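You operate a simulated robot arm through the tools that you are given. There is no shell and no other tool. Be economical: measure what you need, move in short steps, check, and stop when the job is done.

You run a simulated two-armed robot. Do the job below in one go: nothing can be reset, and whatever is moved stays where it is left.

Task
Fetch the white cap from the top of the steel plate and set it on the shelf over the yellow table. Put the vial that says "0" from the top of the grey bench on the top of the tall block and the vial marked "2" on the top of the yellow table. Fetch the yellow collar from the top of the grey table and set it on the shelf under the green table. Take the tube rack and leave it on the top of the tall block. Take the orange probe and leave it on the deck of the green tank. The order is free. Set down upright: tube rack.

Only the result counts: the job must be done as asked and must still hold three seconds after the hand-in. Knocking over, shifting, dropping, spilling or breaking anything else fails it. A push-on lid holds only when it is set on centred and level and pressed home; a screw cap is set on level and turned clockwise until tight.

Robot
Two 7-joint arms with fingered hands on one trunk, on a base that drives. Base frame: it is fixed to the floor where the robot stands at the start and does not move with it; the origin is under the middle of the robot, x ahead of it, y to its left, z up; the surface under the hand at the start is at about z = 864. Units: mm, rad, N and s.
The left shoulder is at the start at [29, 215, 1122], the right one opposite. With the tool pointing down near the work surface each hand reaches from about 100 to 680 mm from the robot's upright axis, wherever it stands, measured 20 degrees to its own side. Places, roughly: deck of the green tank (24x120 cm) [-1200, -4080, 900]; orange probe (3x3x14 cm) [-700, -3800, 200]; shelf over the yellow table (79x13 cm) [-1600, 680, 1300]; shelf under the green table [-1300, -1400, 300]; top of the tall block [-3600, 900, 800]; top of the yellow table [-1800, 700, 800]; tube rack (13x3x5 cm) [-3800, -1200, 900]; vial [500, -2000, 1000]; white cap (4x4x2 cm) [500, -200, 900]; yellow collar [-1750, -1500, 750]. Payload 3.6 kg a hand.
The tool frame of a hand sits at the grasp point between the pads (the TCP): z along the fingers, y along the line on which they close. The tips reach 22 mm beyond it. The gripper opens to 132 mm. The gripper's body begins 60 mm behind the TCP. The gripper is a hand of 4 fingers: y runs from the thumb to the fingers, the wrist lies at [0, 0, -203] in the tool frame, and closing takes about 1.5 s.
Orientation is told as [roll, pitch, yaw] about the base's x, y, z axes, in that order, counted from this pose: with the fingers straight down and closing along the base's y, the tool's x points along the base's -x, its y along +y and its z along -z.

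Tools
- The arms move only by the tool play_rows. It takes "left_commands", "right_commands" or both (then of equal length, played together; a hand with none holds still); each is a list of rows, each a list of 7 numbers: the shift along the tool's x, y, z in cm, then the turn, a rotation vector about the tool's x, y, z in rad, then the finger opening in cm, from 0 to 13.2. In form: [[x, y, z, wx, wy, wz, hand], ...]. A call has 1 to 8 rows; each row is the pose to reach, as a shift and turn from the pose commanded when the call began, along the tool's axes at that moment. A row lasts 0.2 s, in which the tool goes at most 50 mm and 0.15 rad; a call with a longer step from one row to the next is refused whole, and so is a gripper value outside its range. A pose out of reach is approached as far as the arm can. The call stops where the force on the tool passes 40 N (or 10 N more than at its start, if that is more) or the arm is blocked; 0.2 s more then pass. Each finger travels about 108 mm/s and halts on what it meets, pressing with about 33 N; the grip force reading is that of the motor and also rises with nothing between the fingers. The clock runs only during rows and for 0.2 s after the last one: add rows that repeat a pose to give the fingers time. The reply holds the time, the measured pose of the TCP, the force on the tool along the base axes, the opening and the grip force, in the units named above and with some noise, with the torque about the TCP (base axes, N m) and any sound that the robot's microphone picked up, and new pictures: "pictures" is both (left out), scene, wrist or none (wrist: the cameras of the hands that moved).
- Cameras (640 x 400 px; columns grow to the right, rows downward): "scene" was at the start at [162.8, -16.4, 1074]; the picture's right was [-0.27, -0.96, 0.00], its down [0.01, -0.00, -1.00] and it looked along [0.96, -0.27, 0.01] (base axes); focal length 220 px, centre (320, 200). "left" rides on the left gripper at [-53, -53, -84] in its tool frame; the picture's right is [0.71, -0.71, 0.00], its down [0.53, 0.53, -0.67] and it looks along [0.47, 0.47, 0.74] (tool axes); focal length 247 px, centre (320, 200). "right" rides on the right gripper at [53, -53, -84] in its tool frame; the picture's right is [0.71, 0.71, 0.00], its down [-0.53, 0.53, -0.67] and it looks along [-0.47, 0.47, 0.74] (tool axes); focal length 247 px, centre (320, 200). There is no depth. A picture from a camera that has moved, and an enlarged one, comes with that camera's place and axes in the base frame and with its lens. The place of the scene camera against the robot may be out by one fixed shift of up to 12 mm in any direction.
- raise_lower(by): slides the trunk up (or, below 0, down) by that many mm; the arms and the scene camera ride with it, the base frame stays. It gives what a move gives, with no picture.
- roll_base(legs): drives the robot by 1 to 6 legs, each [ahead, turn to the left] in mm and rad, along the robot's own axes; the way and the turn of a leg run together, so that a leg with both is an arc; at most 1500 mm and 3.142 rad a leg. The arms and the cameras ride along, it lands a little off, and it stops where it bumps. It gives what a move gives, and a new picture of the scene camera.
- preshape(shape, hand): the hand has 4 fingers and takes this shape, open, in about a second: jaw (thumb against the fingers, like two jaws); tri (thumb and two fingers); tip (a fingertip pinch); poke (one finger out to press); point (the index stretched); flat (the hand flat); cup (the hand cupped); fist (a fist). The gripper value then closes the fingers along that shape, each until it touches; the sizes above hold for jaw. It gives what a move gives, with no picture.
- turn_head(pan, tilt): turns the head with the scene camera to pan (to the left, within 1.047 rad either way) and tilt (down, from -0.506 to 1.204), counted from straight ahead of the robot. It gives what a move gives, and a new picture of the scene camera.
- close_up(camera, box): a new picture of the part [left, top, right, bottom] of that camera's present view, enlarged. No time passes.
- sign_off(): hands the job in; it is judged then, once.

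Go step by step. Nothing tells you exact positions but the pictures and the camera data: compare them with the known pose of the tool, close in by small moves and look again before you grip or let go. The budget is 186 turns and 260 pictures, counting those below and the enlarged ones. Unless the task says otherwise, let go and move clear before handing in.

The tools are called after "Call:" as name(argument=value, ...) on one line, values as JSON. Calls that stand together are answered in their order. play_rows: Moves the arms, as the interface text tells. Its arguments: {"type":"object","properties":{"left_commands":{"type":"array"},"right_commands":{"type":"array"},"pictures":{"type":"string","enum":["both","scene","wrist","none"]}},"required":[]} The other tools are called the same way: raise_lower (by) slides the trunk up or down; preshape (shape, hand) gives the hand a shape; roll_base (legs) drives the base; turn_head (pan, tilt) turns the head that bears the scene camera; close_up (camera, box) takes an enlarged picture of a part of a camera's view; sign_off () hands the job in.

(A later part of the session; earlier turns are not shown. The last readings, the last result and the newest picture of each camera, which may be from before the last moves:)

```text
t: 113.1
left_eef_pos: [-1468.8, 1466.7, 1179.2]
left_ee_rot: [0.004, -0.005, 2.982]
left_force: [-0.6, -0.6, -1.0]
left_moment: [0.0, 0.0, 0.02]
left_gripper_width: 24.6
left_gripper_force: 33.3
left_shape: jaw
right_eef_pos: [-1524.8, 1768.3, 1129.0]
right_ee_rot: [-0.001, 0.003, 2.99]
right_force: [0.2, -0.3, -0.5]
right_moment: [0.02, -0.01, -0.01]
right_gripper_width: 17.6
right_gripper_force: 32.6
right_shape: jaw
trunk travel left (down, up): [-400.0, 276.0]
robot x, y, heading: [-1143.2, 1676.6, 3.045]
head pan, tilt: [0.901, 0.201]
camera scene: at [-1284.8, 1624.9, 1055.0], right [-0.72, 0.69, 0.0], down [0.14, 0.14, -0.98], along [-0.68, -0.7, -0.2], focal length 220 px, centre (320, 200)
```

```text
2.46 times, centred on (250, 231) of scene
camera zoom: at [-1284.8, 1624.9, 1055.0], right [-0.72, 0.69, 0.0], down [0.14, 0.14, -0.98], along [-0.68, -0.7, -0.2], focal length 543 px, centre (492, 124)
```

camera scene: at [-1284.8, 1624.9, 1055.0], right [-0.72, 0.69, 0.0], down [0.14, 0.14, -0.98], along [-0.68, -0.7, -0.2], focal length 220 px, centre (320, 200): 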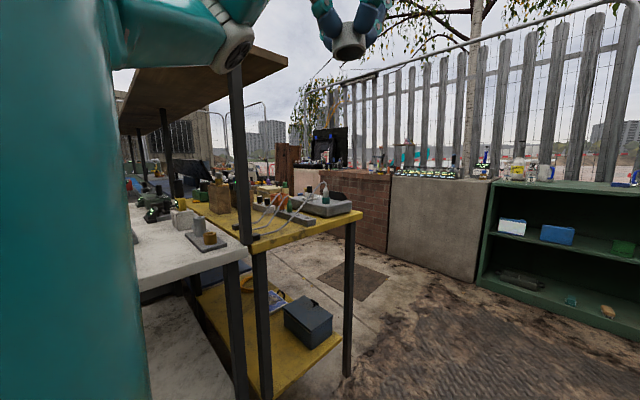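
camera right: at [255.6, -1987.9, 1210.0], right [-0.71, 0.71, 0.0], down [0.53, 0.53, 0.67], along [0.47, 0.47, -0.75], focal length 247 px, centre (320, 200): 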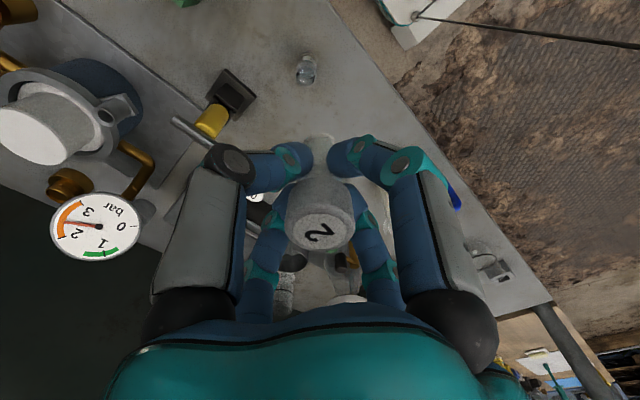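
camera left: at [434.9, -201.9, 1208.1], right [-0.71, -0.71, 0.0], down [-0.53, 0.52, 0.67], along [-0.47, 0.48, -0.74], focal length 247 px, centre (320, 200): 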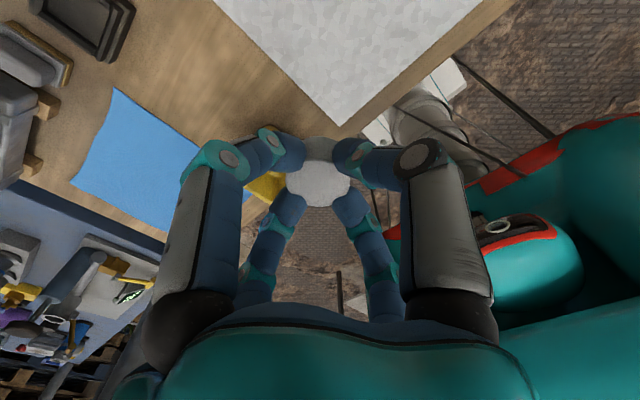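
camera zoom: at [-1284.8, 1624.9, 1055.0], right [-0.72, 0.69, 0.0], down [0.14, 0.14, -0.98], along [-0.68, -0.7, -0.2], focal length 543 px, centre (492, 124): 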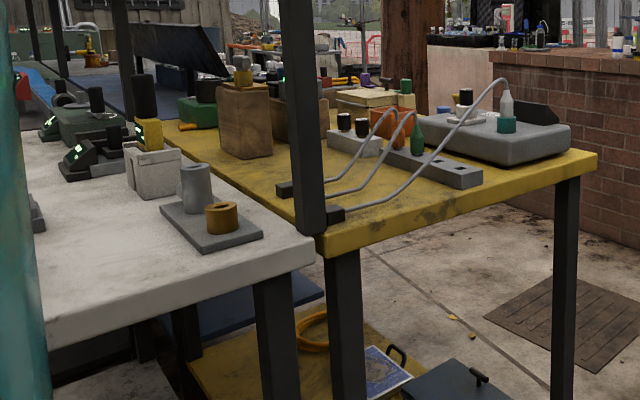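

The end strip is cluttered with cables, so I'll go around to the far long side and look from there.

Call:
roll_base(legs=[[1200, 0.09], [0, 0.9]])

Call:
roll_base(legs=[[0, 0.68], [450, 0]])

Call:
turn_head(pan=0.8, tilt=0.2)

```text
t: 121.3
left_eef_pos: [-2375.0, 1351.7, 1180.5]
left_ee_rot: [0.0, -0.008, -2.372]
left_force: [0.5, -0.4, -0.3]
left_moment: [-0.02, -0.02, 0.01]
left_gripper_width: 24.4
left_gripper_force: 33.4
left_shape: jaw
right_eef_pos: [-2650.4, 1486.7, 1130.5]
right_ee_rot: [-0.003, 0.001, -2.369]
right_force: [0.2, 0.2, -0.6]
right_moment: [0.0, 0.04, 0.02]
right_gripper_width: 17.3
right_gripper_force: 32.8
right_shape: jaw
trunk travel left (down, up): [-400.0, 276.0]
robot x, y, heading: [-2374.6, 1763.8, -2.297]
head pan, tilt: [0.901, 0.201]
stopped in leg 2: the robot was blocked; the commanded pose is now the measured one
camera scene: at [-2409.0, 1622.0, 1054.9], right [-0.98, -0.17, 0.0], down [-0.04, 0.2, -0.98], along [0.17, -0.96, -0.2], focal length 220 px, centre (320, 200)
```

scene: 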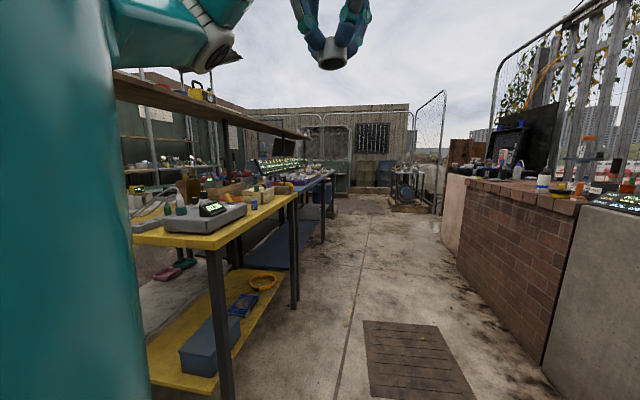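

```text
t: 124.2
left_eef_pos: [-2116.1, 1417.4, 1182.9]
left_ee_rot: [0.004, -0.013, -1.697]
left_force: [0.3, 0.5, -0.1]
left_moment: [0.07, 0.03, -0.02]
left_gripper_width: 24.6
left_gripper_force: 33.0
left_shape: jaw
right_eef_pos: [-2414.4, 1346.7, 1133.1]
right_ee_rot: [-0.004, -0.008, -1.688]
right_force: [0.1, -0.7, -0.7]
right_moment: [0.09, 0.0, 0.0]
right_gripper_width: 17.5
right_gripper_force: 32.6
right_shape: jaw
trunk travel left (down, up): [-400.0, 276.0]
robot x, y, heading: [-2409.2, 1731.9, -1.591]
head pan, tilt: [0.901, 0.201]
stopped in leg 2: the robot was blocked; the commanded pose is now the measured one
camera scene: at [-2335.6, 1601.7, 1054.7], right [-0.63, -0.77, 0.0], down [-0.16, 0.13, -0.98], along [0.76, -0.62, -0.2], focal length 220 px, centre (320, 200)
```

scene: 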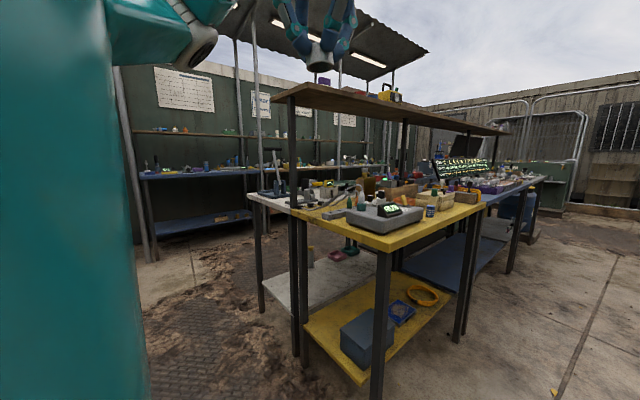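

```text
t: 124.8
left_eef_pos: [-2117.0, 1418.3, 1183.1]
left_ee_rot: [0.006, -0.016, -1.697]
left_force: [-0.6, -0.1, -0.6]
left_moment: [-0.01, -0.01, 0.02]
left_gripper_width: 24.2
left_gripper_force: 33.4
left_shape: jaw
right_eef_pos: [-2417.3, 1348.0, 1133.3]
right_ee_rot: [0.0, -0.006, -1.69]
right_force: [0.2, -0.5, -1.1]
right_moment: [-0.01, -0.02, -0.04]
right_gripper_width: 17.4
right_gripper_force: 32.9
right_shape: jaw
trunk travel left (down, up): [-400.0, 276.0]
robot x, y, heading: [-2409.0, 1735.1, -1.584]
head pan, tilt: [0.799, 0.201]
camera scene: at [-2343.4, 1596.6, 1055.1], right [-0.71, -0.71, 0.0], down [-0.14, 0.14, -0.98], along [0.69, -0.69, -0.2], focal length 220 px, centre (320, 200)
```

scene: 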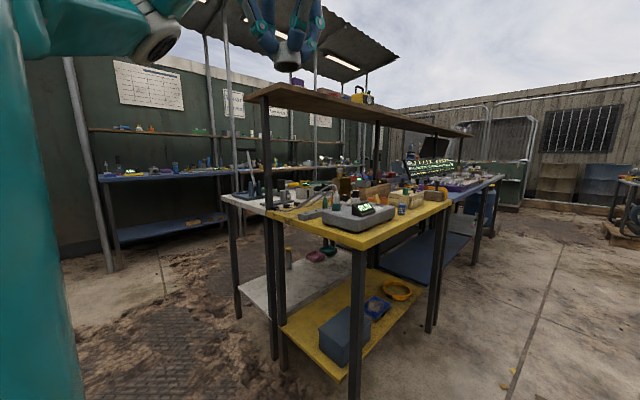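

The yellow table's far side is open. I'll retry driving ahead, then turn to face it.

Call:
roll_base(legs=[[450, 0], [400, 0]])

Call:
roll_base(legs=[[0, 0.9]])

Call:
roll_base(legs=[[0, 0.65]])

```text
t: 129.6
left_eef_pos: [-2131.7, 573.3, 1182.9]
left_ee_rot: [0.005, -0.017, -1.697]
left_force: [-0.3, 0.7, -0.3]
left_moment: [0.01, -0.02, 0.03]
left_gripper_width: 24.5
left_gripper_force: 32.3
left_shape: jaw
right_eef_pos: [-2431.5, 502.8, 1133.4]
right_ee_rot: [0.0, -0.008, -1.69]
right_force: [-0.6, 0.7, -0.7]
right_moment: [0.02, -0.01, -0.02]
right_gripper_width: 17.3
right_gripper_force: 33.0
right_shape: jaw
trunk travel left (down, up): [-400.0, 276.0]
robot x, y, heading: [-2419.3, 893.8, -1.585]
head pan, tilt: [0.799, 0.201]
camera scene: at [-2357.5, 752.4, 1054.9], right [-0.71, -0.7, 0.0], down [-0.14, 0.14, -0.98], along [0.69, -0.69, -0.2], focal length 220 px, centre (320, 200)
```

scene: 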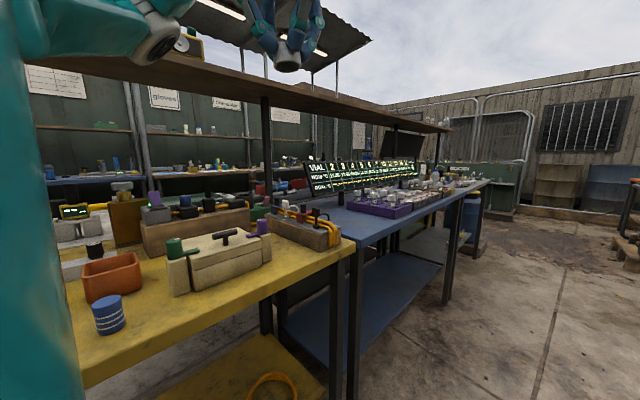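

```text
t: 132.1
left_eef_pos: [-1994.7, 874.1, 1184.0]
left_ee_rot: [0.004, -0.019, -0.908]
left_force: [0.1, 0.5, -0.7]
left_moment: [-0.02, 0.0, 0.02]
left_gripper_width: 24.2
left_gripper_force: 33.2
left_shape: jaw
right_eef_pos: [-2154.5, 611.7, 1134.6]
right_ee_rot: [-0.001, -0.007, -0.898]
right_force: [-0.3, 0.6, -0.4]
right_moment: [-0.02, 0.0, -0.04]
right_gripper_width: 17.2
right_gripper_force: 33.5
right_shape: jaw
trunk travel left (down, up): [-400.0, 276.0]
robot x, y, heading: [-2449.4, 863.6, -0.776]
head pan, tilt: [0.799, 0.201]
stopped in leg 1: the robot was blocked; the commanded pose is now the measured one
camera scene: at [-2298.9, 822.6, 1055.0], right [0.02, -1.0, 0.0], down [-0.2, -0.01, -0.98], along [0.98, 0.02, -0.2], focal length 220 px, centre (320, 200)
```

scene: 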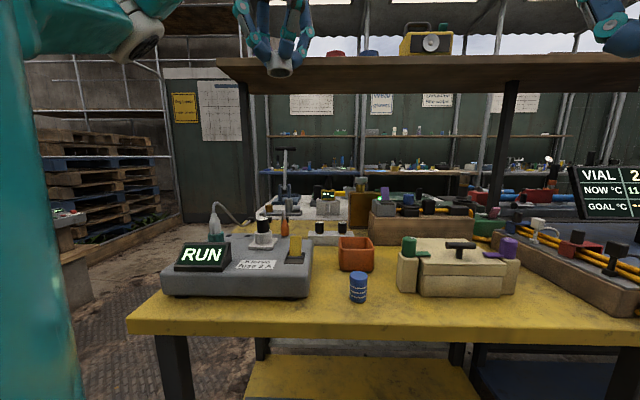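

```text
t: 134.3
left_eef_pos: [-2087.9, 1144.3, 1183.8]
left_ee_rot: [0.006, -0.016, -0.257]
left_force: [0.3, 0.1, 0.0]
left_moment: [-0.02, 0.02, 0.02]
left_gripper_width: 24.0
left_gripper_force: 32.7
left_shape: jaw
right_eef_pos: [-2055.2, 837.0, 1135.1]
right_ee_rot: [-0.001, -0.007, -0.249]
right_force: [0.7, -0.1, -0.4]
right_moment: [0.0, 0.01, -0.02]
right_gripper_width: 17.3
right_gripper_force: 33.0
right_shape: jaw
trunk travel left (down, up): [-400.0, 276.0]
robot x, y, heading: [-2444.2, 833.3, -0.131]
head pan, tilt: [0.799, 0.201]
camera scene: at [-2298.0, 890.6, 1054.9], right [0.62, -0.78, 0.0], down [-0.16, -0.12, -0.98], along [0.77, 0.61, -0.2], focal length 220 px, centre (320, 200)
```

scene: 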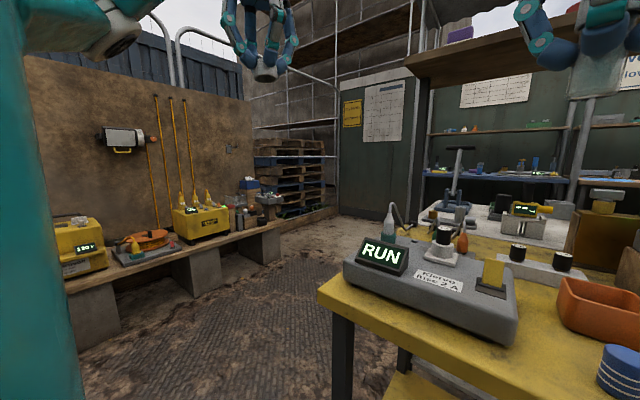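

The yellow table is at z ≈ 803 with its front edge at x ≈ -2013, and the shelf front corner is at about [-1671, 1105, 1300]. I'll straighten up, raise the trunk and look at the shelf top.

Call:
roll_base(legs=[[0, 0.13]])

Call:
raise_lower(by=276)

Call:
turn_head(pan=0.0, tilt=0.1)

```text
t: 135.3
left_eef_pos: [-2130.9, 1189.0, 1185.3]
left_ee_rot: [0.006, -0.017, -0.128]
left_force: [-0.3, 0.4, 0.4]
left_moment: [-0.05, -0.01, -0.01]
left_gripper_width: 24.2
left_gripper_force: 33.2
left_shape: jaw
right_eef_pos: [-2060.4, 890.1, 1136.1]
right_ee_rot: [0.001, -0.007, -0.121]
right_force: [0.4, 0.6, -0.7]
right_moment: [-0.01, 0.01, 0.02]
right_gripper_width: 17.2
right_gripper_force: 32.8
right_shape: jaw
trunk travel left (down, up): [-400.0, 276.0]
robot x, y, heading: [-2447.3, 828.7, -0.0]
head pan, tilt: [0.799, 0.201]
camera scene: at [-2305.9, 905.0, 1055.0], right [0.72, -0.7, 0.0], down [-0.14, -0.14, -0.98], along [0.68, 0.7, -0.2], focal length 220 px, centre (320, 200)
```

scene: 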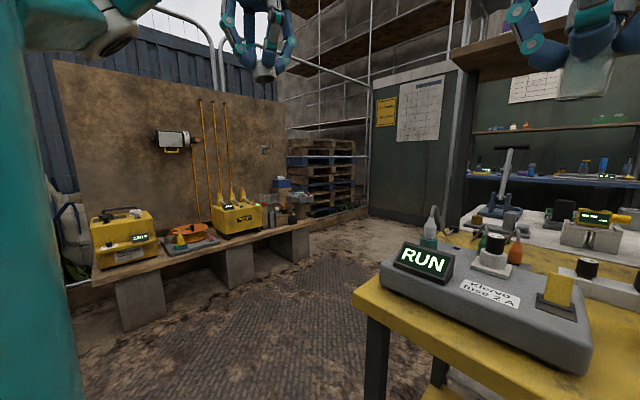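

```text
t: 138.1
left_eef_pos: [-2130.1, 1187.7, 1460.6]
left_ee_rot: [0.004, -0.016, -0.125]
left_force: [-0.5, -0.3, -0.7]
left_moment: [0.03, 0.01, 0.0]
left_gripper_width: 23.8
left_gripper_force: 32.9
left_shape: jaw
right_eef_pos: [-2060.4, 888.3, 1411.4]
right_ee_rot: [0.0, -0.007, -0.12]
right_force: [0.8, 0.7, -0.7]
right_moment: [0.0, -0.01, 0.0]
right_gripper_width: 17.3
right_gripper_force: 32.7
right_shape: jaw
trunk travel left (down, up): [-676.0, 0.0]
robot x, y, heading: [-2447.4, 829.5, 0.0]
head pan, tilt: [0.799, 0.201]
```

```text
t: 139.2
left_eef_pos: [-2132.3, 1187.3, 1460.8]
left_ee_rot: [0.006, -0.017, -0.124]
left_force: [0.2, 0.1, -0.4]
left_moment: [0.0, 0.0, 0.0]
left_gripper_width: 24.1
left_gripper_force: 32.9
left_shape: jaw
right_eef_pos: [-2059.9, 887.7, 1411.3]
right_ee_rot: [-0.001, -0.005, -0.121]
right_force: [-1.1, -0.2, -0.4]
right_moment: [0.03, 0.02, 0.01]
right_gripper_width: 17.3
right_gripper_force: 32.6
right_shape: jaw
trunk travel left (down, up): [-676.0, 0.0]
robot x, y, heading: [-2448.3, 832.4, -0.001]
head pan, tilt: [0.0, 0.099]
camera scene: at [-2279.6, 837.8, 1342.9], right [0.0, -1.0, 0.0], down [-0.1, 0.0, -0.99], along [0.99, 0.0, -0.1], focal length 220 px, centre (320, 200)
```

scene: 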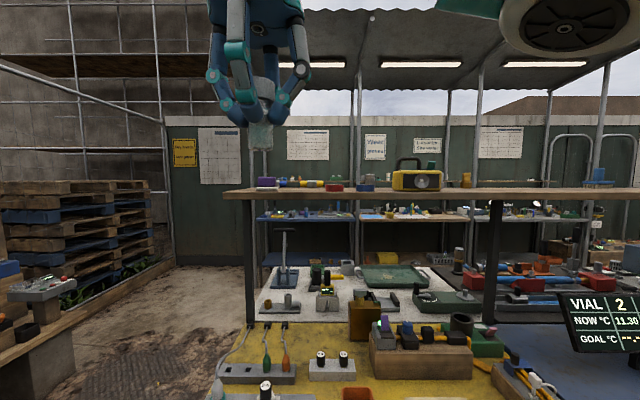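

Now I can see the shelf top. I'll zoom in on its objects.

Call:
close_up(camera="scene", box=[210, 140, 450, 290])

```text
2.67 times, centred on (330, 215) of scene
camera zoom: at [-2279.6, 837.8, 1342.9], right [0.0, -1.0, 0.0], down [-0.1, 0.0, -0.99], along [0.99, 0.0, -0.1], focal length 588 px, centre (293, 160)
```

zoom: 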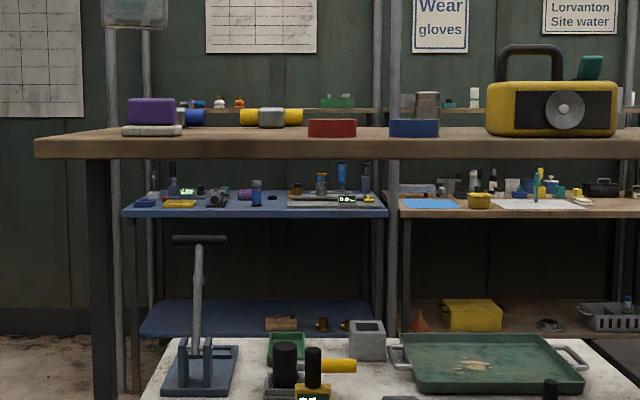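

There's a free gap on the shelf between the purple box and the red block, at y ≈ 822–955 near the front. I'll turn a little right and drive closer.

Call:
roll_base(legs=[[0, -0.3], [165, 0]])

```text
t: 141.6
left_eef_pos: [-1880.8, 1025.5, 1461.2]
left_ee_rot: [0.005, -0.016, -0.432]
left_force: [0.2, 0.1, -1.5]
left_moment: [0.05, 0.01, 0.03]
left_gripper_width: 24.1
left_gripper_force: 33.4
left_shape: jaw
right_eef_pos: [-1901.2, 718.0, 1411.9]
right_ee_rot: [0.0, -0.004, -0.426]
right_force: [0.2, 0.2, -0.6]
right_moment: [0.04, 0.01, -0.01]
right_gripper_width: 17.3
right_gripper_force: 32.8
right_shape: jaw
trunk travel left (down, up): [-676.0, 0.0]
robot x, y, heading: [-2287.8, 781.2, -0.299]
head pan, tilt: [0.0, 0.099]
camera scene: at [-2128.4, 740.2, 1342.8], right [-0.3, -0.95, 0.0], down [-0.1, 0.03, -0.99], along [0.95, -0.3, -0.1], focal length 220 px, centre (320, 200)
```

scene: 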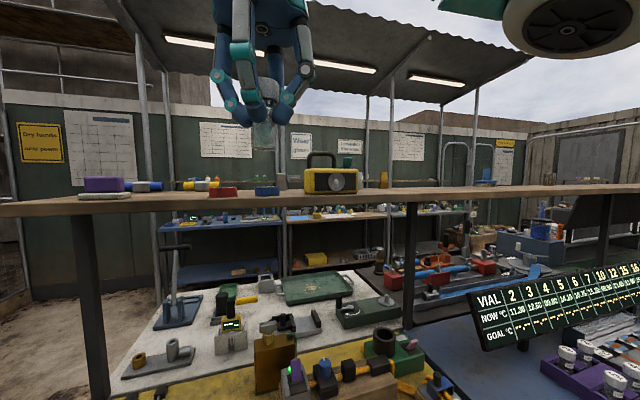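

I'll reach the left hand out over the gap, keeping it high, and square its yaw.

Call:
play_rows(left_commands=[[-4.5, -0.4, 0, 0, 0, -0.07, 2], [-9, -0.8, 0, 0, 0, -0.14, 2], [-13.5, -1.2, 0, 0, 0, -0.21, 2], [-18, -1.6, 0.5, 0, 0, -0.28, 2], [-22.5, -2, 1, 0, 0, -0.35, 2], [-27, -2.2, 1.5, 0, 0, -0.43, 2], [-27, -2.2, 1.5, 0, 0, -0.43, 2]])

```text
t: 143.2
left_eef_pos: [-1644.6, 896.3, 1450.6]
left_ee_rot: [-0.003, -0.017, -0.001]
left_force: [-0.4, -0.1, 0.2]
left_moment: [0.0, 0.0, 0.03]
left_gripper_width: 24.3
left_gripper_force: 32.6
left_shape: jaw
right_eef_pos: [-1903.4, 721.6, 1412.0]
right_ee_rot: [-0.001, -0.006, -0.427]
right_force: [-0.4, 0.0, -0.1]
right_moment: [-0.01, -0.02, -0.03]
right_gripper_width: 17.3
right_gripper_force: 32.7
right_shape: jaw
trunk travel left (down, up): [-676.0, 0.0]
robot x, y, heading: [-2292.4, 782.4, -0.303]
head pan, tilt: [0.0, 0.099]
camera scene: at [-2129.1, 743.1, 1343.0], right [-0.3, -0.95, 0.0], down [-0.1, 0.03, -0.99], along [0.95, -0.3, -0.1], focal length 220 px, centre (320, 200)
camera left: at [-1592.6, 842.9, 1536.2], right [-0.71, -0.71, -0.01], down [-0.54, 0.53, 0.66], along [-0.46, 0.47, -0.75], focal length 247 px, centre (320, 200)
```

scene: 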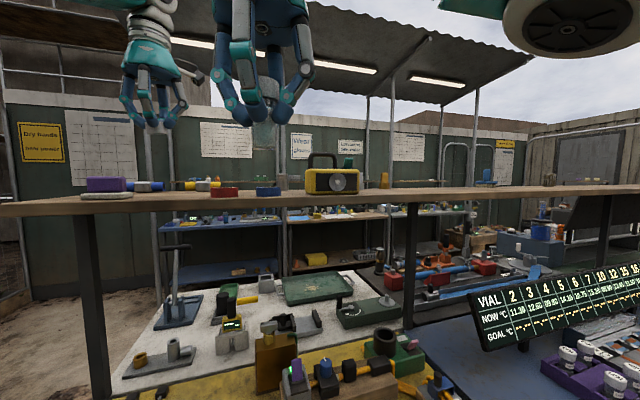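
left: 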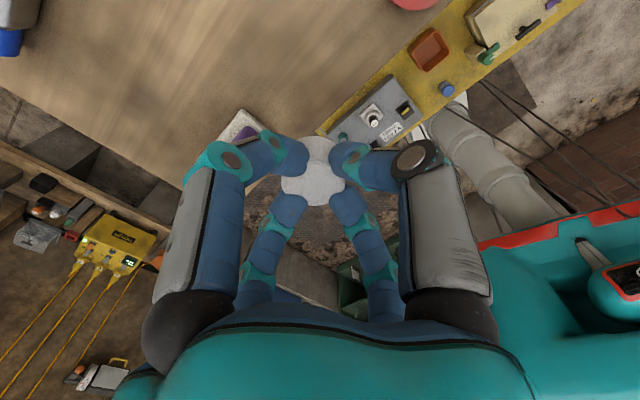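

The hand is over the gap, and the wrist view shows a clear shelf spot between the tray and the red block. I'll lower it, slowing near the surface.

Call:
play_rows(left_commands=[[-0.8, 0.2, 4, 0, 0.015, 0, 2], [-1.5, 0.2, 8, 0, 0.015, 0, 2], [-1.5, 0.2, 10.5, 0, 0.015, 0, 2], [-1.5, 0.2, 11.3, 0, 0.015, 0, 2], [-1.5, 0.2, 11.8, 0, 0.015, 0, 2], [-1.5, 0.2, 12.2, 0, 0.015, 0, 2], [-1.5, 0.2, 12.2, 0, 0.015, 0, 2]])

```text
t: 144.8
left_eef_pos: [-1627.7, 895.8, 1332.8]
left_ee_rot: [-0.005, -0.007, -0.001]
left_force: [7.2, -0.3, 23.8]
left_moment: [0.27, 0.01, -0.09]
left_gripper_width: 24.3
left_gripper_force: 33.2
left_shape: jaw
right_eef_pos: [-1903.5, 720.1, 1413.1]
right_ee_rot: [0.0, -0.006, -0.425]
right_force: [0.3, -0.4, -0.5]
right_moment: [0.02, 0.02, 0.0]
right_gripper_width: 17.4
right_gripper_force: 33.2
right_shape: jaw
trunk travel left (down, up): [-676.0, 0.0]
robot x, y, heading: [-2289.1, 783.3, -0.301]
head pan, tilt: [0.0, 0.099]
camera scene: at [-2130.1, 741.0, 1343.3], right [-0.3, -0.95, 0.0], down [-0.09, 0.03, -1.0], along [0.95, -0.3, -0.1], focal length 220 px, centre (320, 200)
camera left: at [-1575.3, 841.3, 1417.1], right [-0.71, -0.71, 0.0], down [-0.53, 0.53, 0.66], along [-0.47, 0.47, -0.75], focal length 247 px, centre (320, 200)
```

scene: 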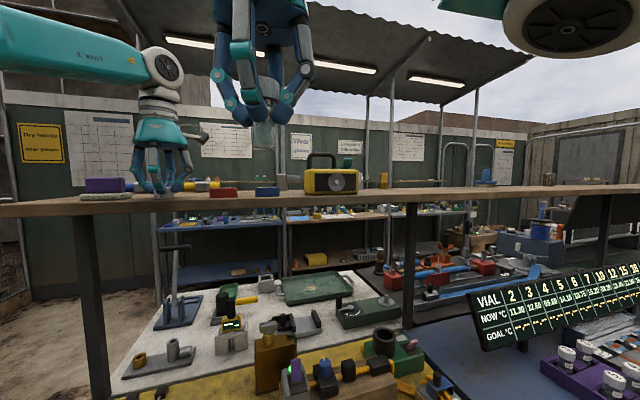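
left: 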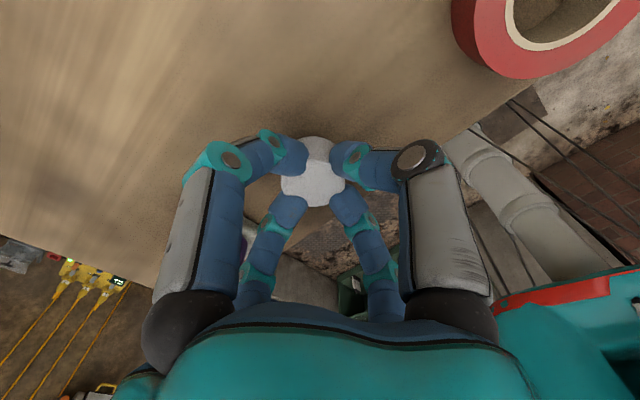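

The cap is pressing on the shelf. I'll ease up a millimetre, open the fingers and rise.

Call:
play_rows(left_commands=[[0, 0, -0.2, 0, 0, 0, 3.5], [0, 0, -0.2, 0, 0, 0, 5.5], [0, 0, -0.2, 0, 0, 0, 6.5], [0, 0, -0.2, 0, 0, 0, 6.5], [0, 0, -4, 0, 0, 0, 6.5], [0, 0, -8, 0, 0, 0, 6.5], [0, 0, -12, 0, 0, 0, 6.5], [0, 0, -12, 0, 0, 0, 6.5]])

```text
t: 146.6
left_eef_pos: [-1627.4, 900.0, 1448.2]
left_ee_rot: [-0.003, -0.002, -0.003]
left_force: [0.6, 0.3, 0.9]
left_moment: [-0.01, 0.02, -0.04]
left_gripper_width: 64.4
left_gripper_force: 0.1
left_shape: jaw
right_eef_pos: [-1901.2, 721.2, 1412.3]
right_ee_rot: [-0.001, -0.007, -0.425]
right_force: [-0.1, -0.2, -0.1]
right_moment: [-0.01, -0.02, -0.02]
right_gripper_width: 17.3
right_gripper_force: 33.0
right_shape: jaw
trunk travel left (down, up): [-676.0, 0.0]
robot x, y, heading: [-2291.0, 783.0, -0.301]
head pan, tilt: [0.0, 0.099]
camera scene: at [-2128.2, 742.7, 1342.8], right [-0.3, -0.95, 0.0], down [-0.1, 0.03, -0.99], along [0.95, -0.3, -0.1], focal length 220 px, centre (320, 200)
camera left: at [-1573.8, 844.1, 1533.0], right [-0.71, -0.71, 0.0], down [-0.53, 0.53, 0.67], along [-0.47, 0.47, -0.75], focal length 247 px, centre (320, 200)
```

scene: 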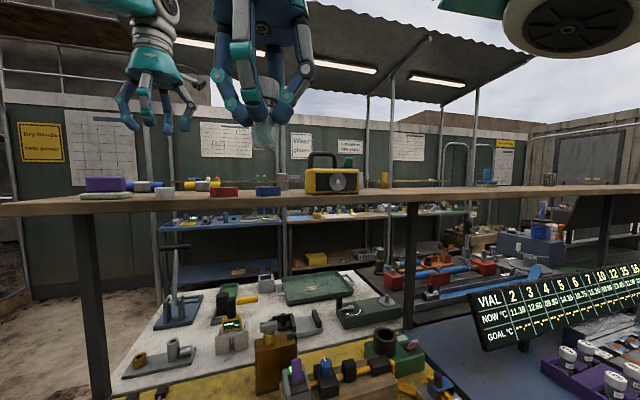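
left: 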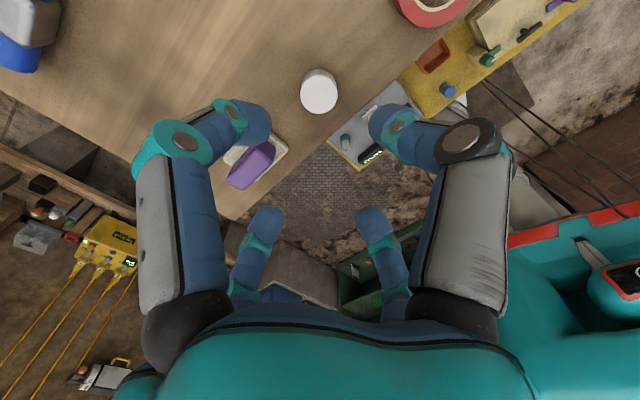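

The cap stands free on the shelf. I'll retract the left hand and lower the trunk to place vial "2".

Call:
play_rows(left_commands=[[4.5, 1, -0.5, 0, 0, 0, 6.5], [9, 2, -0.5, 0, 0, 0, 6.5], [13.5, 4, -0.5, 0, 0, 0, 6.5], [18, 6, -0.5, 0, 0, 0, 6.5], [22.5, 8, -0.5, 0, 0, 0, 6.5], [27, 10, -0.5, 0, 0, 0, 6.5], [31, 12, -0.5, 0, 0, 0, 6.5], [31, 12, -0.5, 0, 0, 0, 6.5]], pictures="none")

Call:
raise_lower(by=-276)

Call:
turn_head(pan=0.1, tilt=0.6)

```text
t: 148.4
left_eef_pos: [-1937.1, 1016.3, 1452.8]
left_ee_rot: [-0.002, 0.0, -0.001]
left_force: [-0.5, -1.0, -0.3]
left_moment: [0.02, -0.01, -0.02]
left_gripper_width: 64.8
left_gripper_force: 0.1
left_shape: jaw
right_eef_pos: [-1901.6, 720.0, 1412.6]
right_ee_rot: [0.0, -0.006, -0.426]
right_force: [0.4, -1.0, -0.3]
right_moment: [-0.03, 0.05, 0.01]
right_gripper_width: 17.2
right_gripper_force: 32.8
right_shape: jaw
trunk travel left (down, up): [-676.0, 0.0]
robot x, y, heading: [-2289.0, 784.7, -0.301]
head pan, tilt: [0.0, 0.099]
```

```text
t: 151.2
left_eef_pos: [-1938.4, 1016.4, 1177.5]
left_ee_rot: [-0.004, 0.0, -0.002]
left_force: [-0.5, 0.5, 0.4]
left_moment: [-0.01, 0.01, -0.02]
left_gripper_width: 64.9
left_gripper_force: 0.0
left_shape: jaw
right_eef_pos: [-1902.4, 719.9, 1137.2]
right_ee_rot: [0.001, -0.007, -0.426]
right_force: [-0.6, -0.1, -0.2]
right_moment: [-0.04, 0.0, 0.01]
right_gripper_width: 17.3
right_gripper_force: 32.6
right_shape: jaw
trunk travel left (down, up): [-400.0, 276.0]
robot x, y, heading: [-2286.5, 782.7, -0.301]
head pan, tilt: [0.0, 0.099]
```

```text
t: 152.2
left_eef_pos: [-1936.2, 1017.8, 1176.7]
left_ee_rot: [-0.003, -0.002, -0.003]
left_force: [-0.8, -0.2, 0.8]
left_moment: [0.02, -0.01, -0.01]
left_gripper_width: 65.0
left_gripper_force: 0.1
left_shape: jaw
right_eef_pos: [-1903.0, 720.0, 1136.7]
right_ee_rot: [0.001, -0.008, -0.427]
right_force: [-0.2, -0.4, -0.9]
right_moment: [0.0, 0.03, 0.0]
right_gripper_width: 17.3
right_gripper_force: 32.7
right_shape: jaw
trunk travel left (down, up): [-400.0, 276.0]
robot x, y, heading: [-2294.1, 786.2, -0.299]
head pan, tilt: [0.099, 0.6]
camera scene: at [-2129.2, 750.9, 1018.0], right [-0.2, -0.98, 0.0], down [-0.55, 0.11, -0.83], along [0.81, -0.17, -0.56], focal length 220 px, centre (320, 200)
```

scene: 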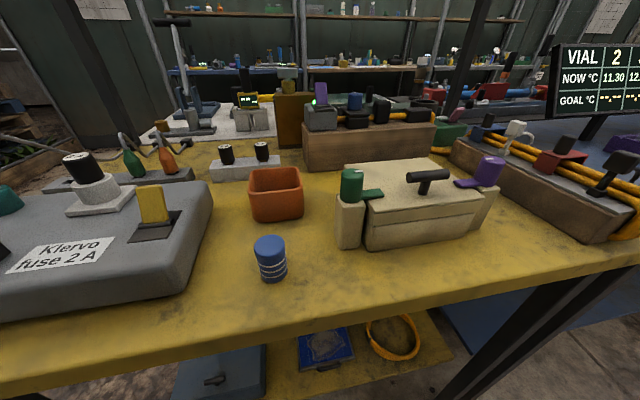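

I'll set vial "2" in the free strip at about [-1975, 668], between the blue canister and the beige box.

Call:
play_rows(right_commands=[[0.8, -1.5, 3, 0, 0, -0.07, 0.5], [1.6, -3, 6, 0, 0, -0.14, 0.5], [2.4, -4.5, 9, 0, 0, -0.21, 0.5], [3.2, -6, 12, 0, 0, -0.28, 0.5], [4.0, -7.5, 15, 0, 0, -0.35, 0.5], [4.4, -7.5, 18, 0, 0, -0.427, 0.5], [4.4, -7.5, 20, 0, 0, -0.427, 0.5], [4.4, -7.5, 20, 0, 0, -0.427, 0.5]])

```text
t: 154.0
left_eef_pos: [-1937.5, 1016.8, 1177.4]
left_ee_rot: [-0.003, -0.002, 0.0]
left_force: [-0.2, -0.5, 1.2]
left_moment: [0.03, 0.01, 0.0]
left_gripper_width: 64.7
left_gripper_force: 0.1
left_shape: jaw
right_eef_pos: [-1972.2, 669.0, 935.7]
right_ee_rot: [-0.003, -0.008, 0.004]
right_force: [-0.3, 0.3, 0.5]
right_moment: [-0.05, 0.01, -0.02]
right_gripper_width: 17.3
right_gripper_force: 32.9
right_shape: jaw
trunk travel left (down, up): [-400.0, 276.0]
robot x, y, heading: [-2286.2, 786.3, -0.304]
head pan, tilt: [0.099, 0.6]
camera scene: at [-2129.3, 750.9, 1017.9], right [-0.2, -0.98, 0.0], down [-0.55, 0.11, -0.82], along [0.81, -0.17, -0.57], focal length 220 px, centre (320, 200)
camera right: at [-2025.0, 615.8, 1018.0], right [-0.71, 0.71, -0.01], down [0.52, 0.53, 0.67], along [0.48, 0.47, -0.74], focal length 247 px, centre (320, 200)
```

scene: 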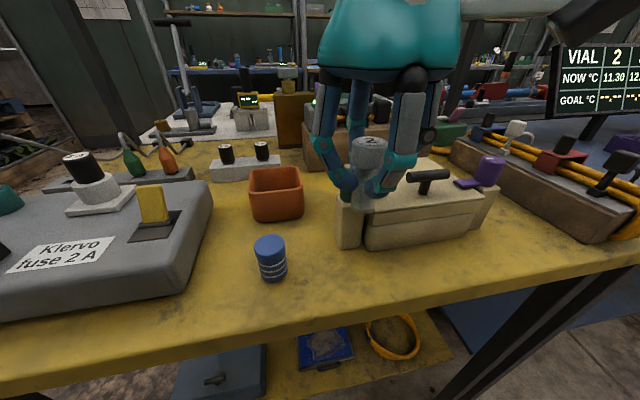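
right: 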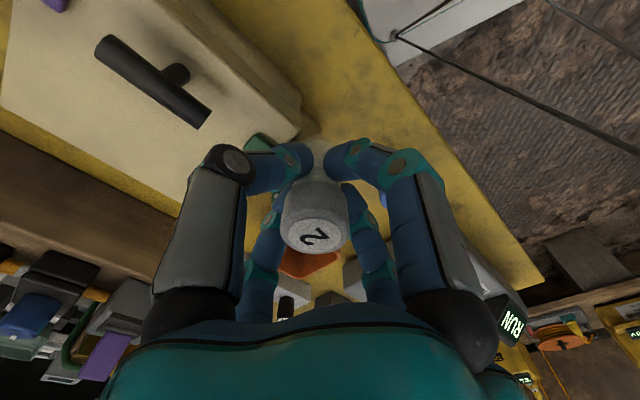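

The spot is good, but I'll shift it slightly away from the beige box before lowering.

Call:
play_rows(right_commands=[[0.5, 0.8, 3, 0, 0, 0, 0.5], [0.8, 1.2, 6, 0, 0, 0, 0.5], [0.8, 1.2, 7.6, 0, 0, 0, 0.5], [0.8, 1.2, 8.2, 0, 0, 0, 0.5], [0.8, 1.2, 8.7, 0, 0, 0, 0.5], [0.8, 1.2, 9.1, 0, 0, 0, 0.5], [0.8, 1.2, 9.1, 0, 0, 0, 0.5]])

```text
t: 154.3
left_eef_pos: [-1939.4, 1016.8, 1178.6]
left_ee_rot: [-0.004, -0.002, -0.001]
left_force: [0.7, -0.2, 0.2]
left_moment: [-0.01, 0.01, 0.0]
left_gripper_width: 64.5
left_gripper_force: 0.1
left_shape: jaw
right_eef_pos: [-1974.4, 672.9, 932.2]
right_ee_rot: [0.004, -0.021, 0.005]
right_force: [-12.8, -2.0, 16.4]
right_moment: [-0.02, -0.07, -0.04]
right_gripper_width: 17.9
right_gripper_force: 32.8
right_shape: jaw
trunk travel left (down, up): [-400.0, 276.0]
robot x, y, heading: [-2289.3, 783.1, -0.299]
head pan, tilt: [0.099, 0.6]
stopped in row 1 (right hand): the force on the tool passed its limit at 59 N (the readings are from after the stop); the commanded pose is now the measured one
camera scene: at [-2130.5, 751.2, 1018.3], right [-0.2, -0.98, 0.0], down [-0.55, 0.11, -0.83], along [0.81, -0.17, -0.56], focal length 220 px, centre (320, 200)
camera right: at [-2027.5, 619.6, 1013.7], right [-0.71, 0.7, -0.01], down [0.51, 0.53, 0.68], along [0.48, 0.48, -0.73], focal length 247 px, centre (320, 200)
```

scene: 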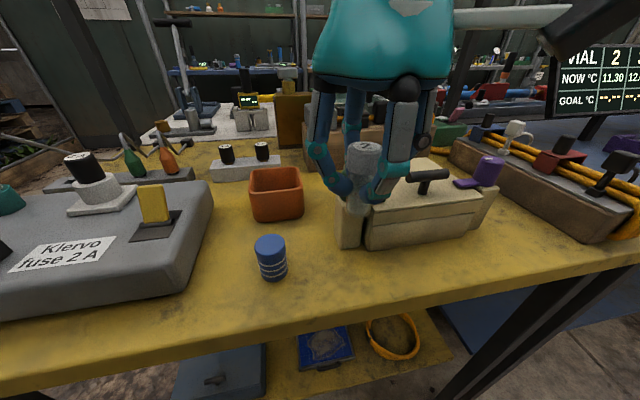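
right: 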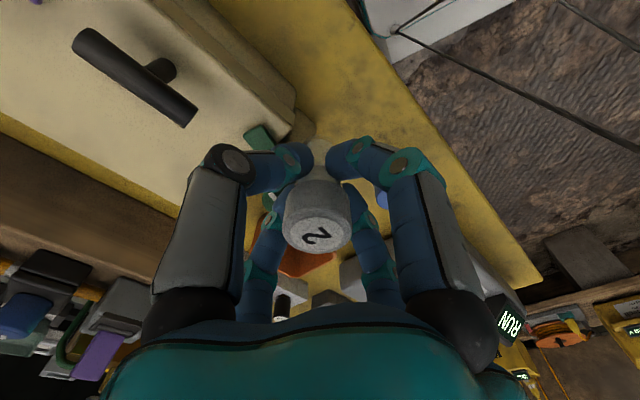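

A far finger touched the beige box's side knob; the box doesn't seem to have moved. I'll rise and use the wider gap to its right, at about [-1975, 418].

Call:
play_rows(right_commands=[[0, 0, -4, 0, 0, 0, 0.5], [0, 0, -8, 0, 0.02, 0, 0.5], [0, -4.3, -9, 0, 0.02, 0, 0.5], [0, -8.6, -9, 0, 0.02, 0, 0.5], [0, -12.9, -9, 0, 0.02, 0, 0.5], [0, -17.2, -9, 0, 0.02, 0, 0.5], [0, -21.5, -9, 0, 0.02, 0, 0.5], [0, -25.5, -9, 0, 0.02, 0, 0.5]])

```text
t: 156.1
left_eef_pos: [-1937.9, 1015.9, 1178.1]
left_ee_rot: [-0.003, -0.002, 0.0]
left_force: [-0.8, -0.3, -0.2]
left_moment: [-0.04, -0.02, -0.02]
left_gripper_width: 64.7
left_gripper_force: 0.0
left_shape: jaw
right_eef_pos: [-1972.7, 415.8, 1019.1]
right_ee_rot: [0.004, -0.001, 0.005]
right_force: [-0.3, -0.1, 0.0]
right_moment: [-0.02, 0.01, 0.01]
right_gripper_width: 18.0
right_gripper_force: 32.8
right_shape: jaw
trunk travel left (down, up): [-400.0, 276.0]
robot x, y, heading: [-2291.3, 783.8, -0.301]
head pan, tilt: [0.099, 0.6]
camera scene: at [-2129.5, 750.5, 1018.0], right [-0.2, -0.98, 0.0], down [-0.55, 0.11, -0.82], along [0.81, -0.17, -0.57], focal length 220 px, centre (320, 200)
camera right: at [-2025.7, 363.0, 1102.9], right [-0.71, 0.71, 0.0], down [0.53, 0.53, 0.67], along [0.47, 0.48, -0.74], focal length 247 px, centre (320, 200)
```

scene: 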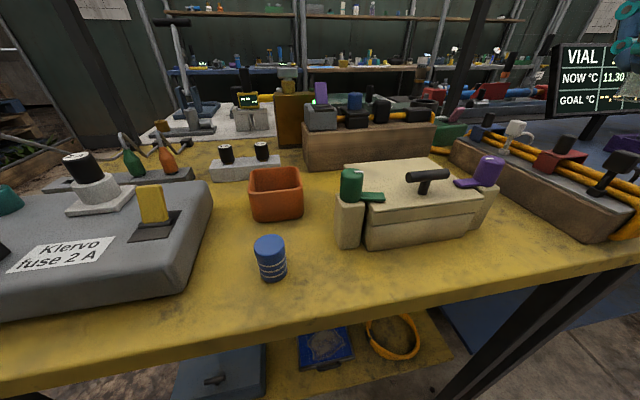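
right: 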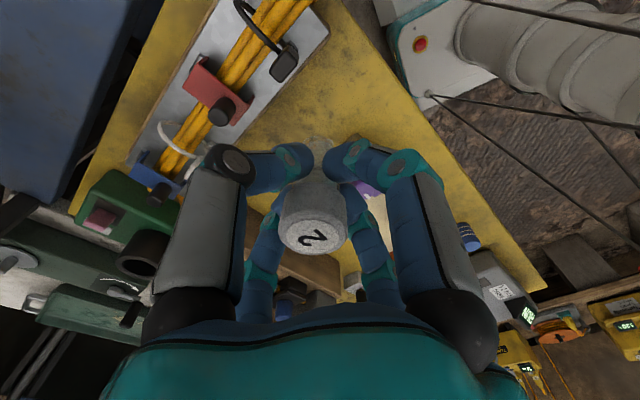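

The box hasn't moved. I'll zoom in on the wrist view to check clearance to the crate on the right before lowering.

Call:
close_up(camera="right", box=[160, 0, 480, 200])

Call:
turn_head(pan=-0.5, tilt=0.6)

```text
2.00 times, centred on (320, 100) of right
camera zoom: at [-2025.7, 363.0, 1102.9], right [-0.71, 0.71, 0.0], down [0.53, 0.53, 0.67], along [0.47, 0.48, -0.74], focal length 494 px, centre (320, 400)
```

zoom: 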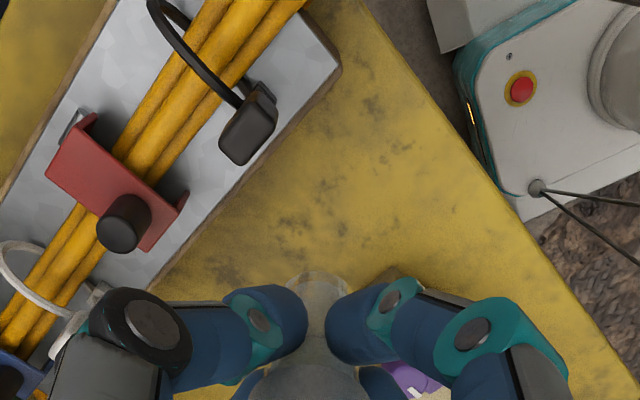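

```text
t: 157.1
left_eef_pos: [-1937.4, 1016.3, 1176.9]
left_ee_rot: [-0.004, -0.001, -0.002]
left_force: [0.3, 0.1, 0.7]
left_moment: [0.02, 0.0, 0.0]
left_gripper_width: 64.7
left_gripper_force: 0.0
left_shape: jaw
right_eef_pos: [-1971.8, 417.3, 1019.1]
right_ee_rot: [0.003, 0.003, 0.002]
right_force: [0.5, 0.2, -0.5]
right_moment: [-0.01, 0.0, 0.0]
right_gripper_width: 17.8
right_gripper_force: 33.2
right_shape: jaw
trunk travel left (down, up): [-400.0, 276.0]
robot x, y, heading: [-2288.7, 782.5, -0.306]
head pan, tilt: [-0.499, 0.6]
camera scene: at [-2154.3, 705.2, 1017.9], right [-0.72, -0.7, 0.0], down [-0.39, 0.41, -0.82], along [0.57, -0.59, -0.57], focal length 220 px, centre (320, 200)
```

scene: 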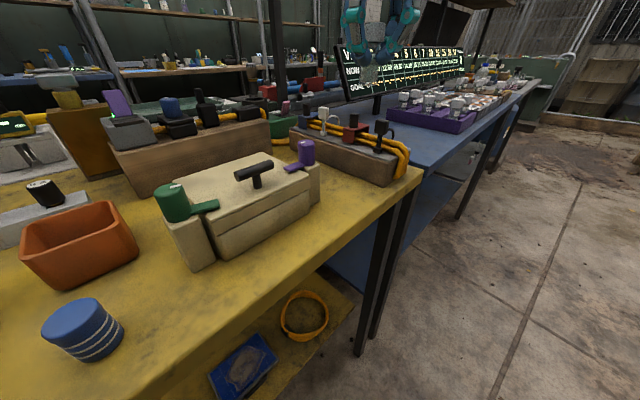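

The gap to the right of the box is about 100 mm wide, so I'll turn the hand about 75° so that it closes along x and fits between box and crate.

Call:
play_rows(right_commands=[[0.1, 0.5, 0, 0, 0, 0.15, 0.5], [0.2, 1, 0, 0, 0, 0.3, 0.5], [0.3, 1.5, 0, 0, 0, 0.45, 0.5], [0.4, 2, 0, 0, 0, 0.6, 0.5], [0.6, 3, 0, 0, 0, 0.75, 0.5], [0.6, 3, 0, 0, 0, 0.9, 0.5], [0.6, 3, 0, 0, 0, 1.05, 0.5], [0.6, 3, 0, 0, 0, 1.2, 0.5]], pictures="wrist")

```text
t: 158.9
left_eef_pos: [-1937.1, 1016.7, 1177.4]
left_ee_rot: [-0.003, -0.001, -0.003]
left_force: [-0.1, -0.8, 0.4]
left_moment: [0.01, 0.0, -0.05]
left_gripper_width: 64.7
left_gripper_force: 0.0
left_shape: jaw
right_eef_pos: [-1979.0, 446.5, 1019.0]
right_ee_rot: [0.0, 0.004, -1.201]
right_force: [-0.1, -0.5, -0.4]
right_moment: [0.01, -0.02, -0.02]
right_gripper_width: 17.3
right_gripper_force: 33.0
right_shape: jaw
trunk travel left (down, up): [-400.0, 276.0]
robot x, y, heading: [-2288.0, 786.0, -0.298]
head pan, tilt: [-0.499, 0.6]
camera right: at [-2047.1, 477.3, 1102.8], right [0.4, 0.91, 0.0], down [0.68, -0.3, 0.67], along [0.61, -0.27, -0.75], focal length 247 px, centre (320, 200)
```

right: 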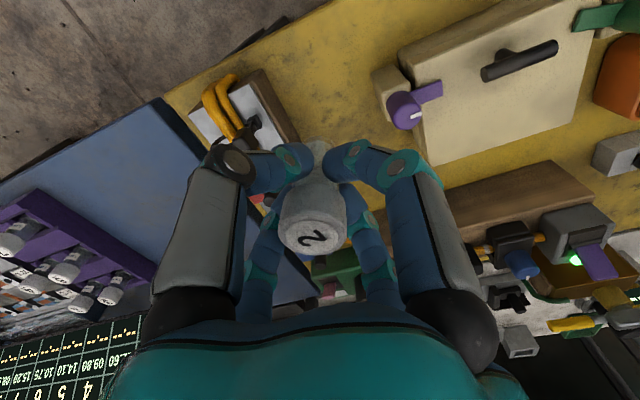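

The spot is clear on both sides. I'll lower the vial to the table.

Call:
play_rows(right_commands=[[0, 0, 4, 0, 0, 0, 0.5], [0, 0, 8, 0, 0, 0, 0.5], [0, 0, 12, 0, 0, 0, 0.5], [0, 0, 15.5, 0, 0, 0, 0.5], [0, 0, 16.4, 0, 0, 0, 0.5], [0, 0, 17, 0, 0, 0, 0.5], [0, 0, 17.5, 0, 0, 0, 0.5], [0, 0, 17.5, 0, 0, 0, 0.5]])

```text
t: 160.1
left_eef_pos: [-1938.6, 1018.0, 1178.3]
left_ee_rot: [-0.003, -0.002, -0.003]
left_force: [-0.8, -0.3, -0.1]
left_moment: [0.02, 0.0, 0.03]
left_gripper_width: 64.8
left_gripper_force: 0.1
left_shape: jaw
right_eef_pos: [-1976.1, 447.7, 864.6]
right_ee_rot: [0.016, -0.003, -1.196]
right_force: [-5.3, -0.6, 23.7]
right_moment: [-0.38, 0.14, -0.09]
right_gripper_width: 18.2
right_gripper_force: 33.2
right_shape: jaw
trunk travel left (down, up): [-400.0, 276.0]
robot x, y, heading: [-2289.3, 783.6, -0.3]
head pan, tilt: [-0.499, 0.6]
stopped in row 6 (right hand): the force on the tool passed its limit at 46 N (the readings are from after the stop); the commanded pose is now the measured one
camera scene: at [-2154.9, 705.6, 1018.3], right [-0.72, -0.7, 0.0], down [-0.39, 0.41, -0.83], along [0.57, -0.59, -0.56], focal length 220 px, centre (320, 200)
camera right: at [-2046.6, 478.5, 946.1], right [0.4, 0.92, 0.01], down [0.67, -0.3, 0.68], along [0.63, -0.26, -0.73], focal length 247 px, centre (320, 200)
```

scene: 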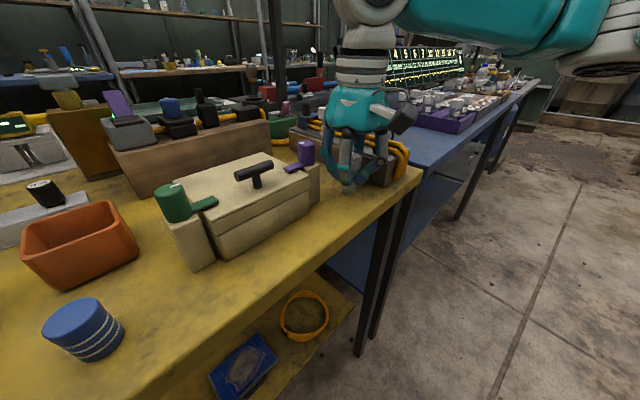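
right: 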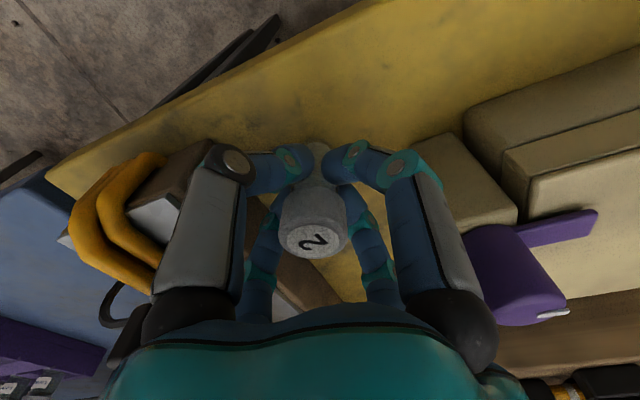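

Contact came slightly higher than I expected. I'll zoom in to see whether the vial's bottom is really on the table.

Call:
close_up(camera="scene", box=[280, 110, 440, 210])

Call:
close_up(camera="right", box=[220, 100, 420, 225])

```text
4.00 times, centred on (360, 160) of scene
camera zoom: at [-2154.9, 705.6, 1018.3], right [-0.72, -0.7, 0.0], down [-0.39, 0.41, -0.83], along [0.57, -0.59, -0.56], focal length 882 px, centre (160, 360)
```

zoom: 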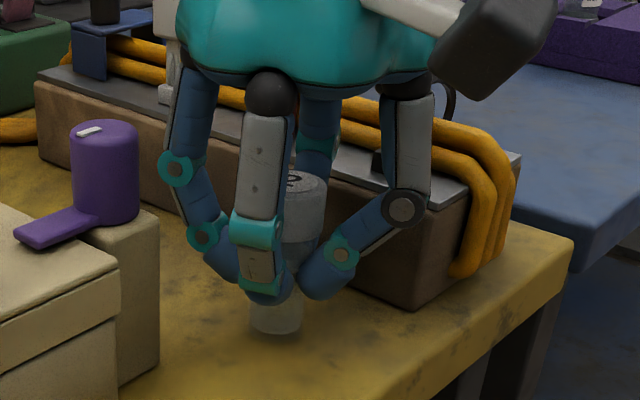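

```text
3.20 times, centred on (320, 162) of right
camera zoom: at [-2046.6, 478.5, 946.1], right [0.4, 0.92, 0.01], down [0.67, -0.3, 0.68], along [0.63, -0.26, -0.73], focal length 790 px, centre (320, 320)
```

zoom: 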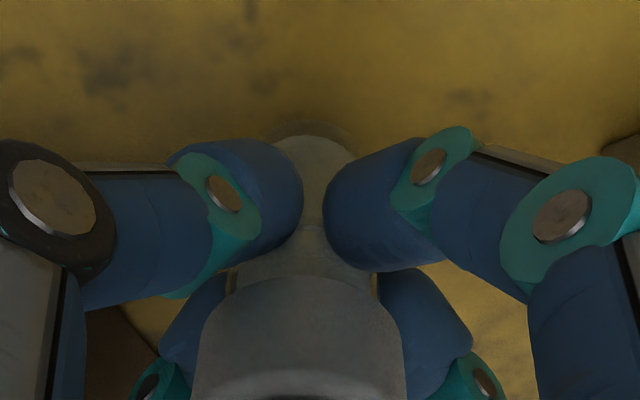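

The vial stands on the table with a contact shadow. I'll open the fingers modestly and rise.

Call:
play_rows(right_commands=[[0, 0, -0.1, 0, 0, 0, 2.5], [0, 0, -0.1, 0, 0, 0, 3.3], [0, 0, -0.1, 0, 0, 0, 4.0], [0, 0, -0.1, 0, 0, 0, 4.4], [0, 0, -0.1, 0, 0, 0, 4.4]])

```text
t: 161.3
left_eef_pos: [-1936.5, 1016.1, 1178.2]
left_ee_rot: [-0.002, -0.002, -0.002]
left_force: [-1.1, 0.6, -0.4]
left_moment: [0.01, -0.04, 0.01]
left_gripper_width: 64.6
left_gripper_force: 0.0
left_shape: jaw
right_eef_pos: [-1977.6, 447.1, 861.8]
right_ee_rot: [0.011, -0.001, -1.196]
right_force: [-1.4, 0.1, -0.1]
right_moment: [-0.02, 0.0, 0.0]
right_gripper_width: 43.6
right_gripper_force: 0.1
right_shape: jaw
trunk travel left (down, up): [-400.0, 276.0]
robot x, y, heading: [-2287.3, 784.2, -0.303]
head pan, tilt: [-0.499, 0.6]
camera scene: at [-2154.4, 705.1, 1017.9], right [-0.72, -0.7, 0.0], down [-0.39, 0.41, -0.82], along [0.57, -0.59, -0.57], focal length 220 px, centre (320, 200)
camera right: at [-2046.9, 477.8, 944.0], right [0.4, 0.92, 0.01], down [0.67, -0.3, 0.67], along [0.62, -0.27, -0.74], focal length 247 px, centre (320, 200)
```

scene: 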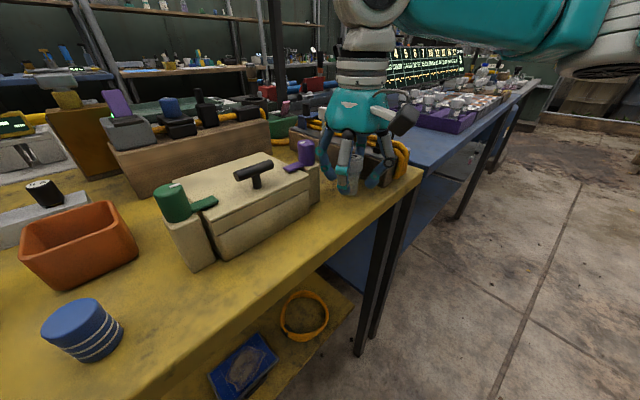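
right: 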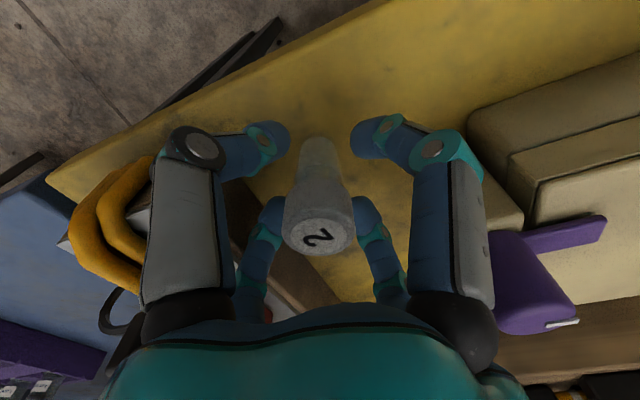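

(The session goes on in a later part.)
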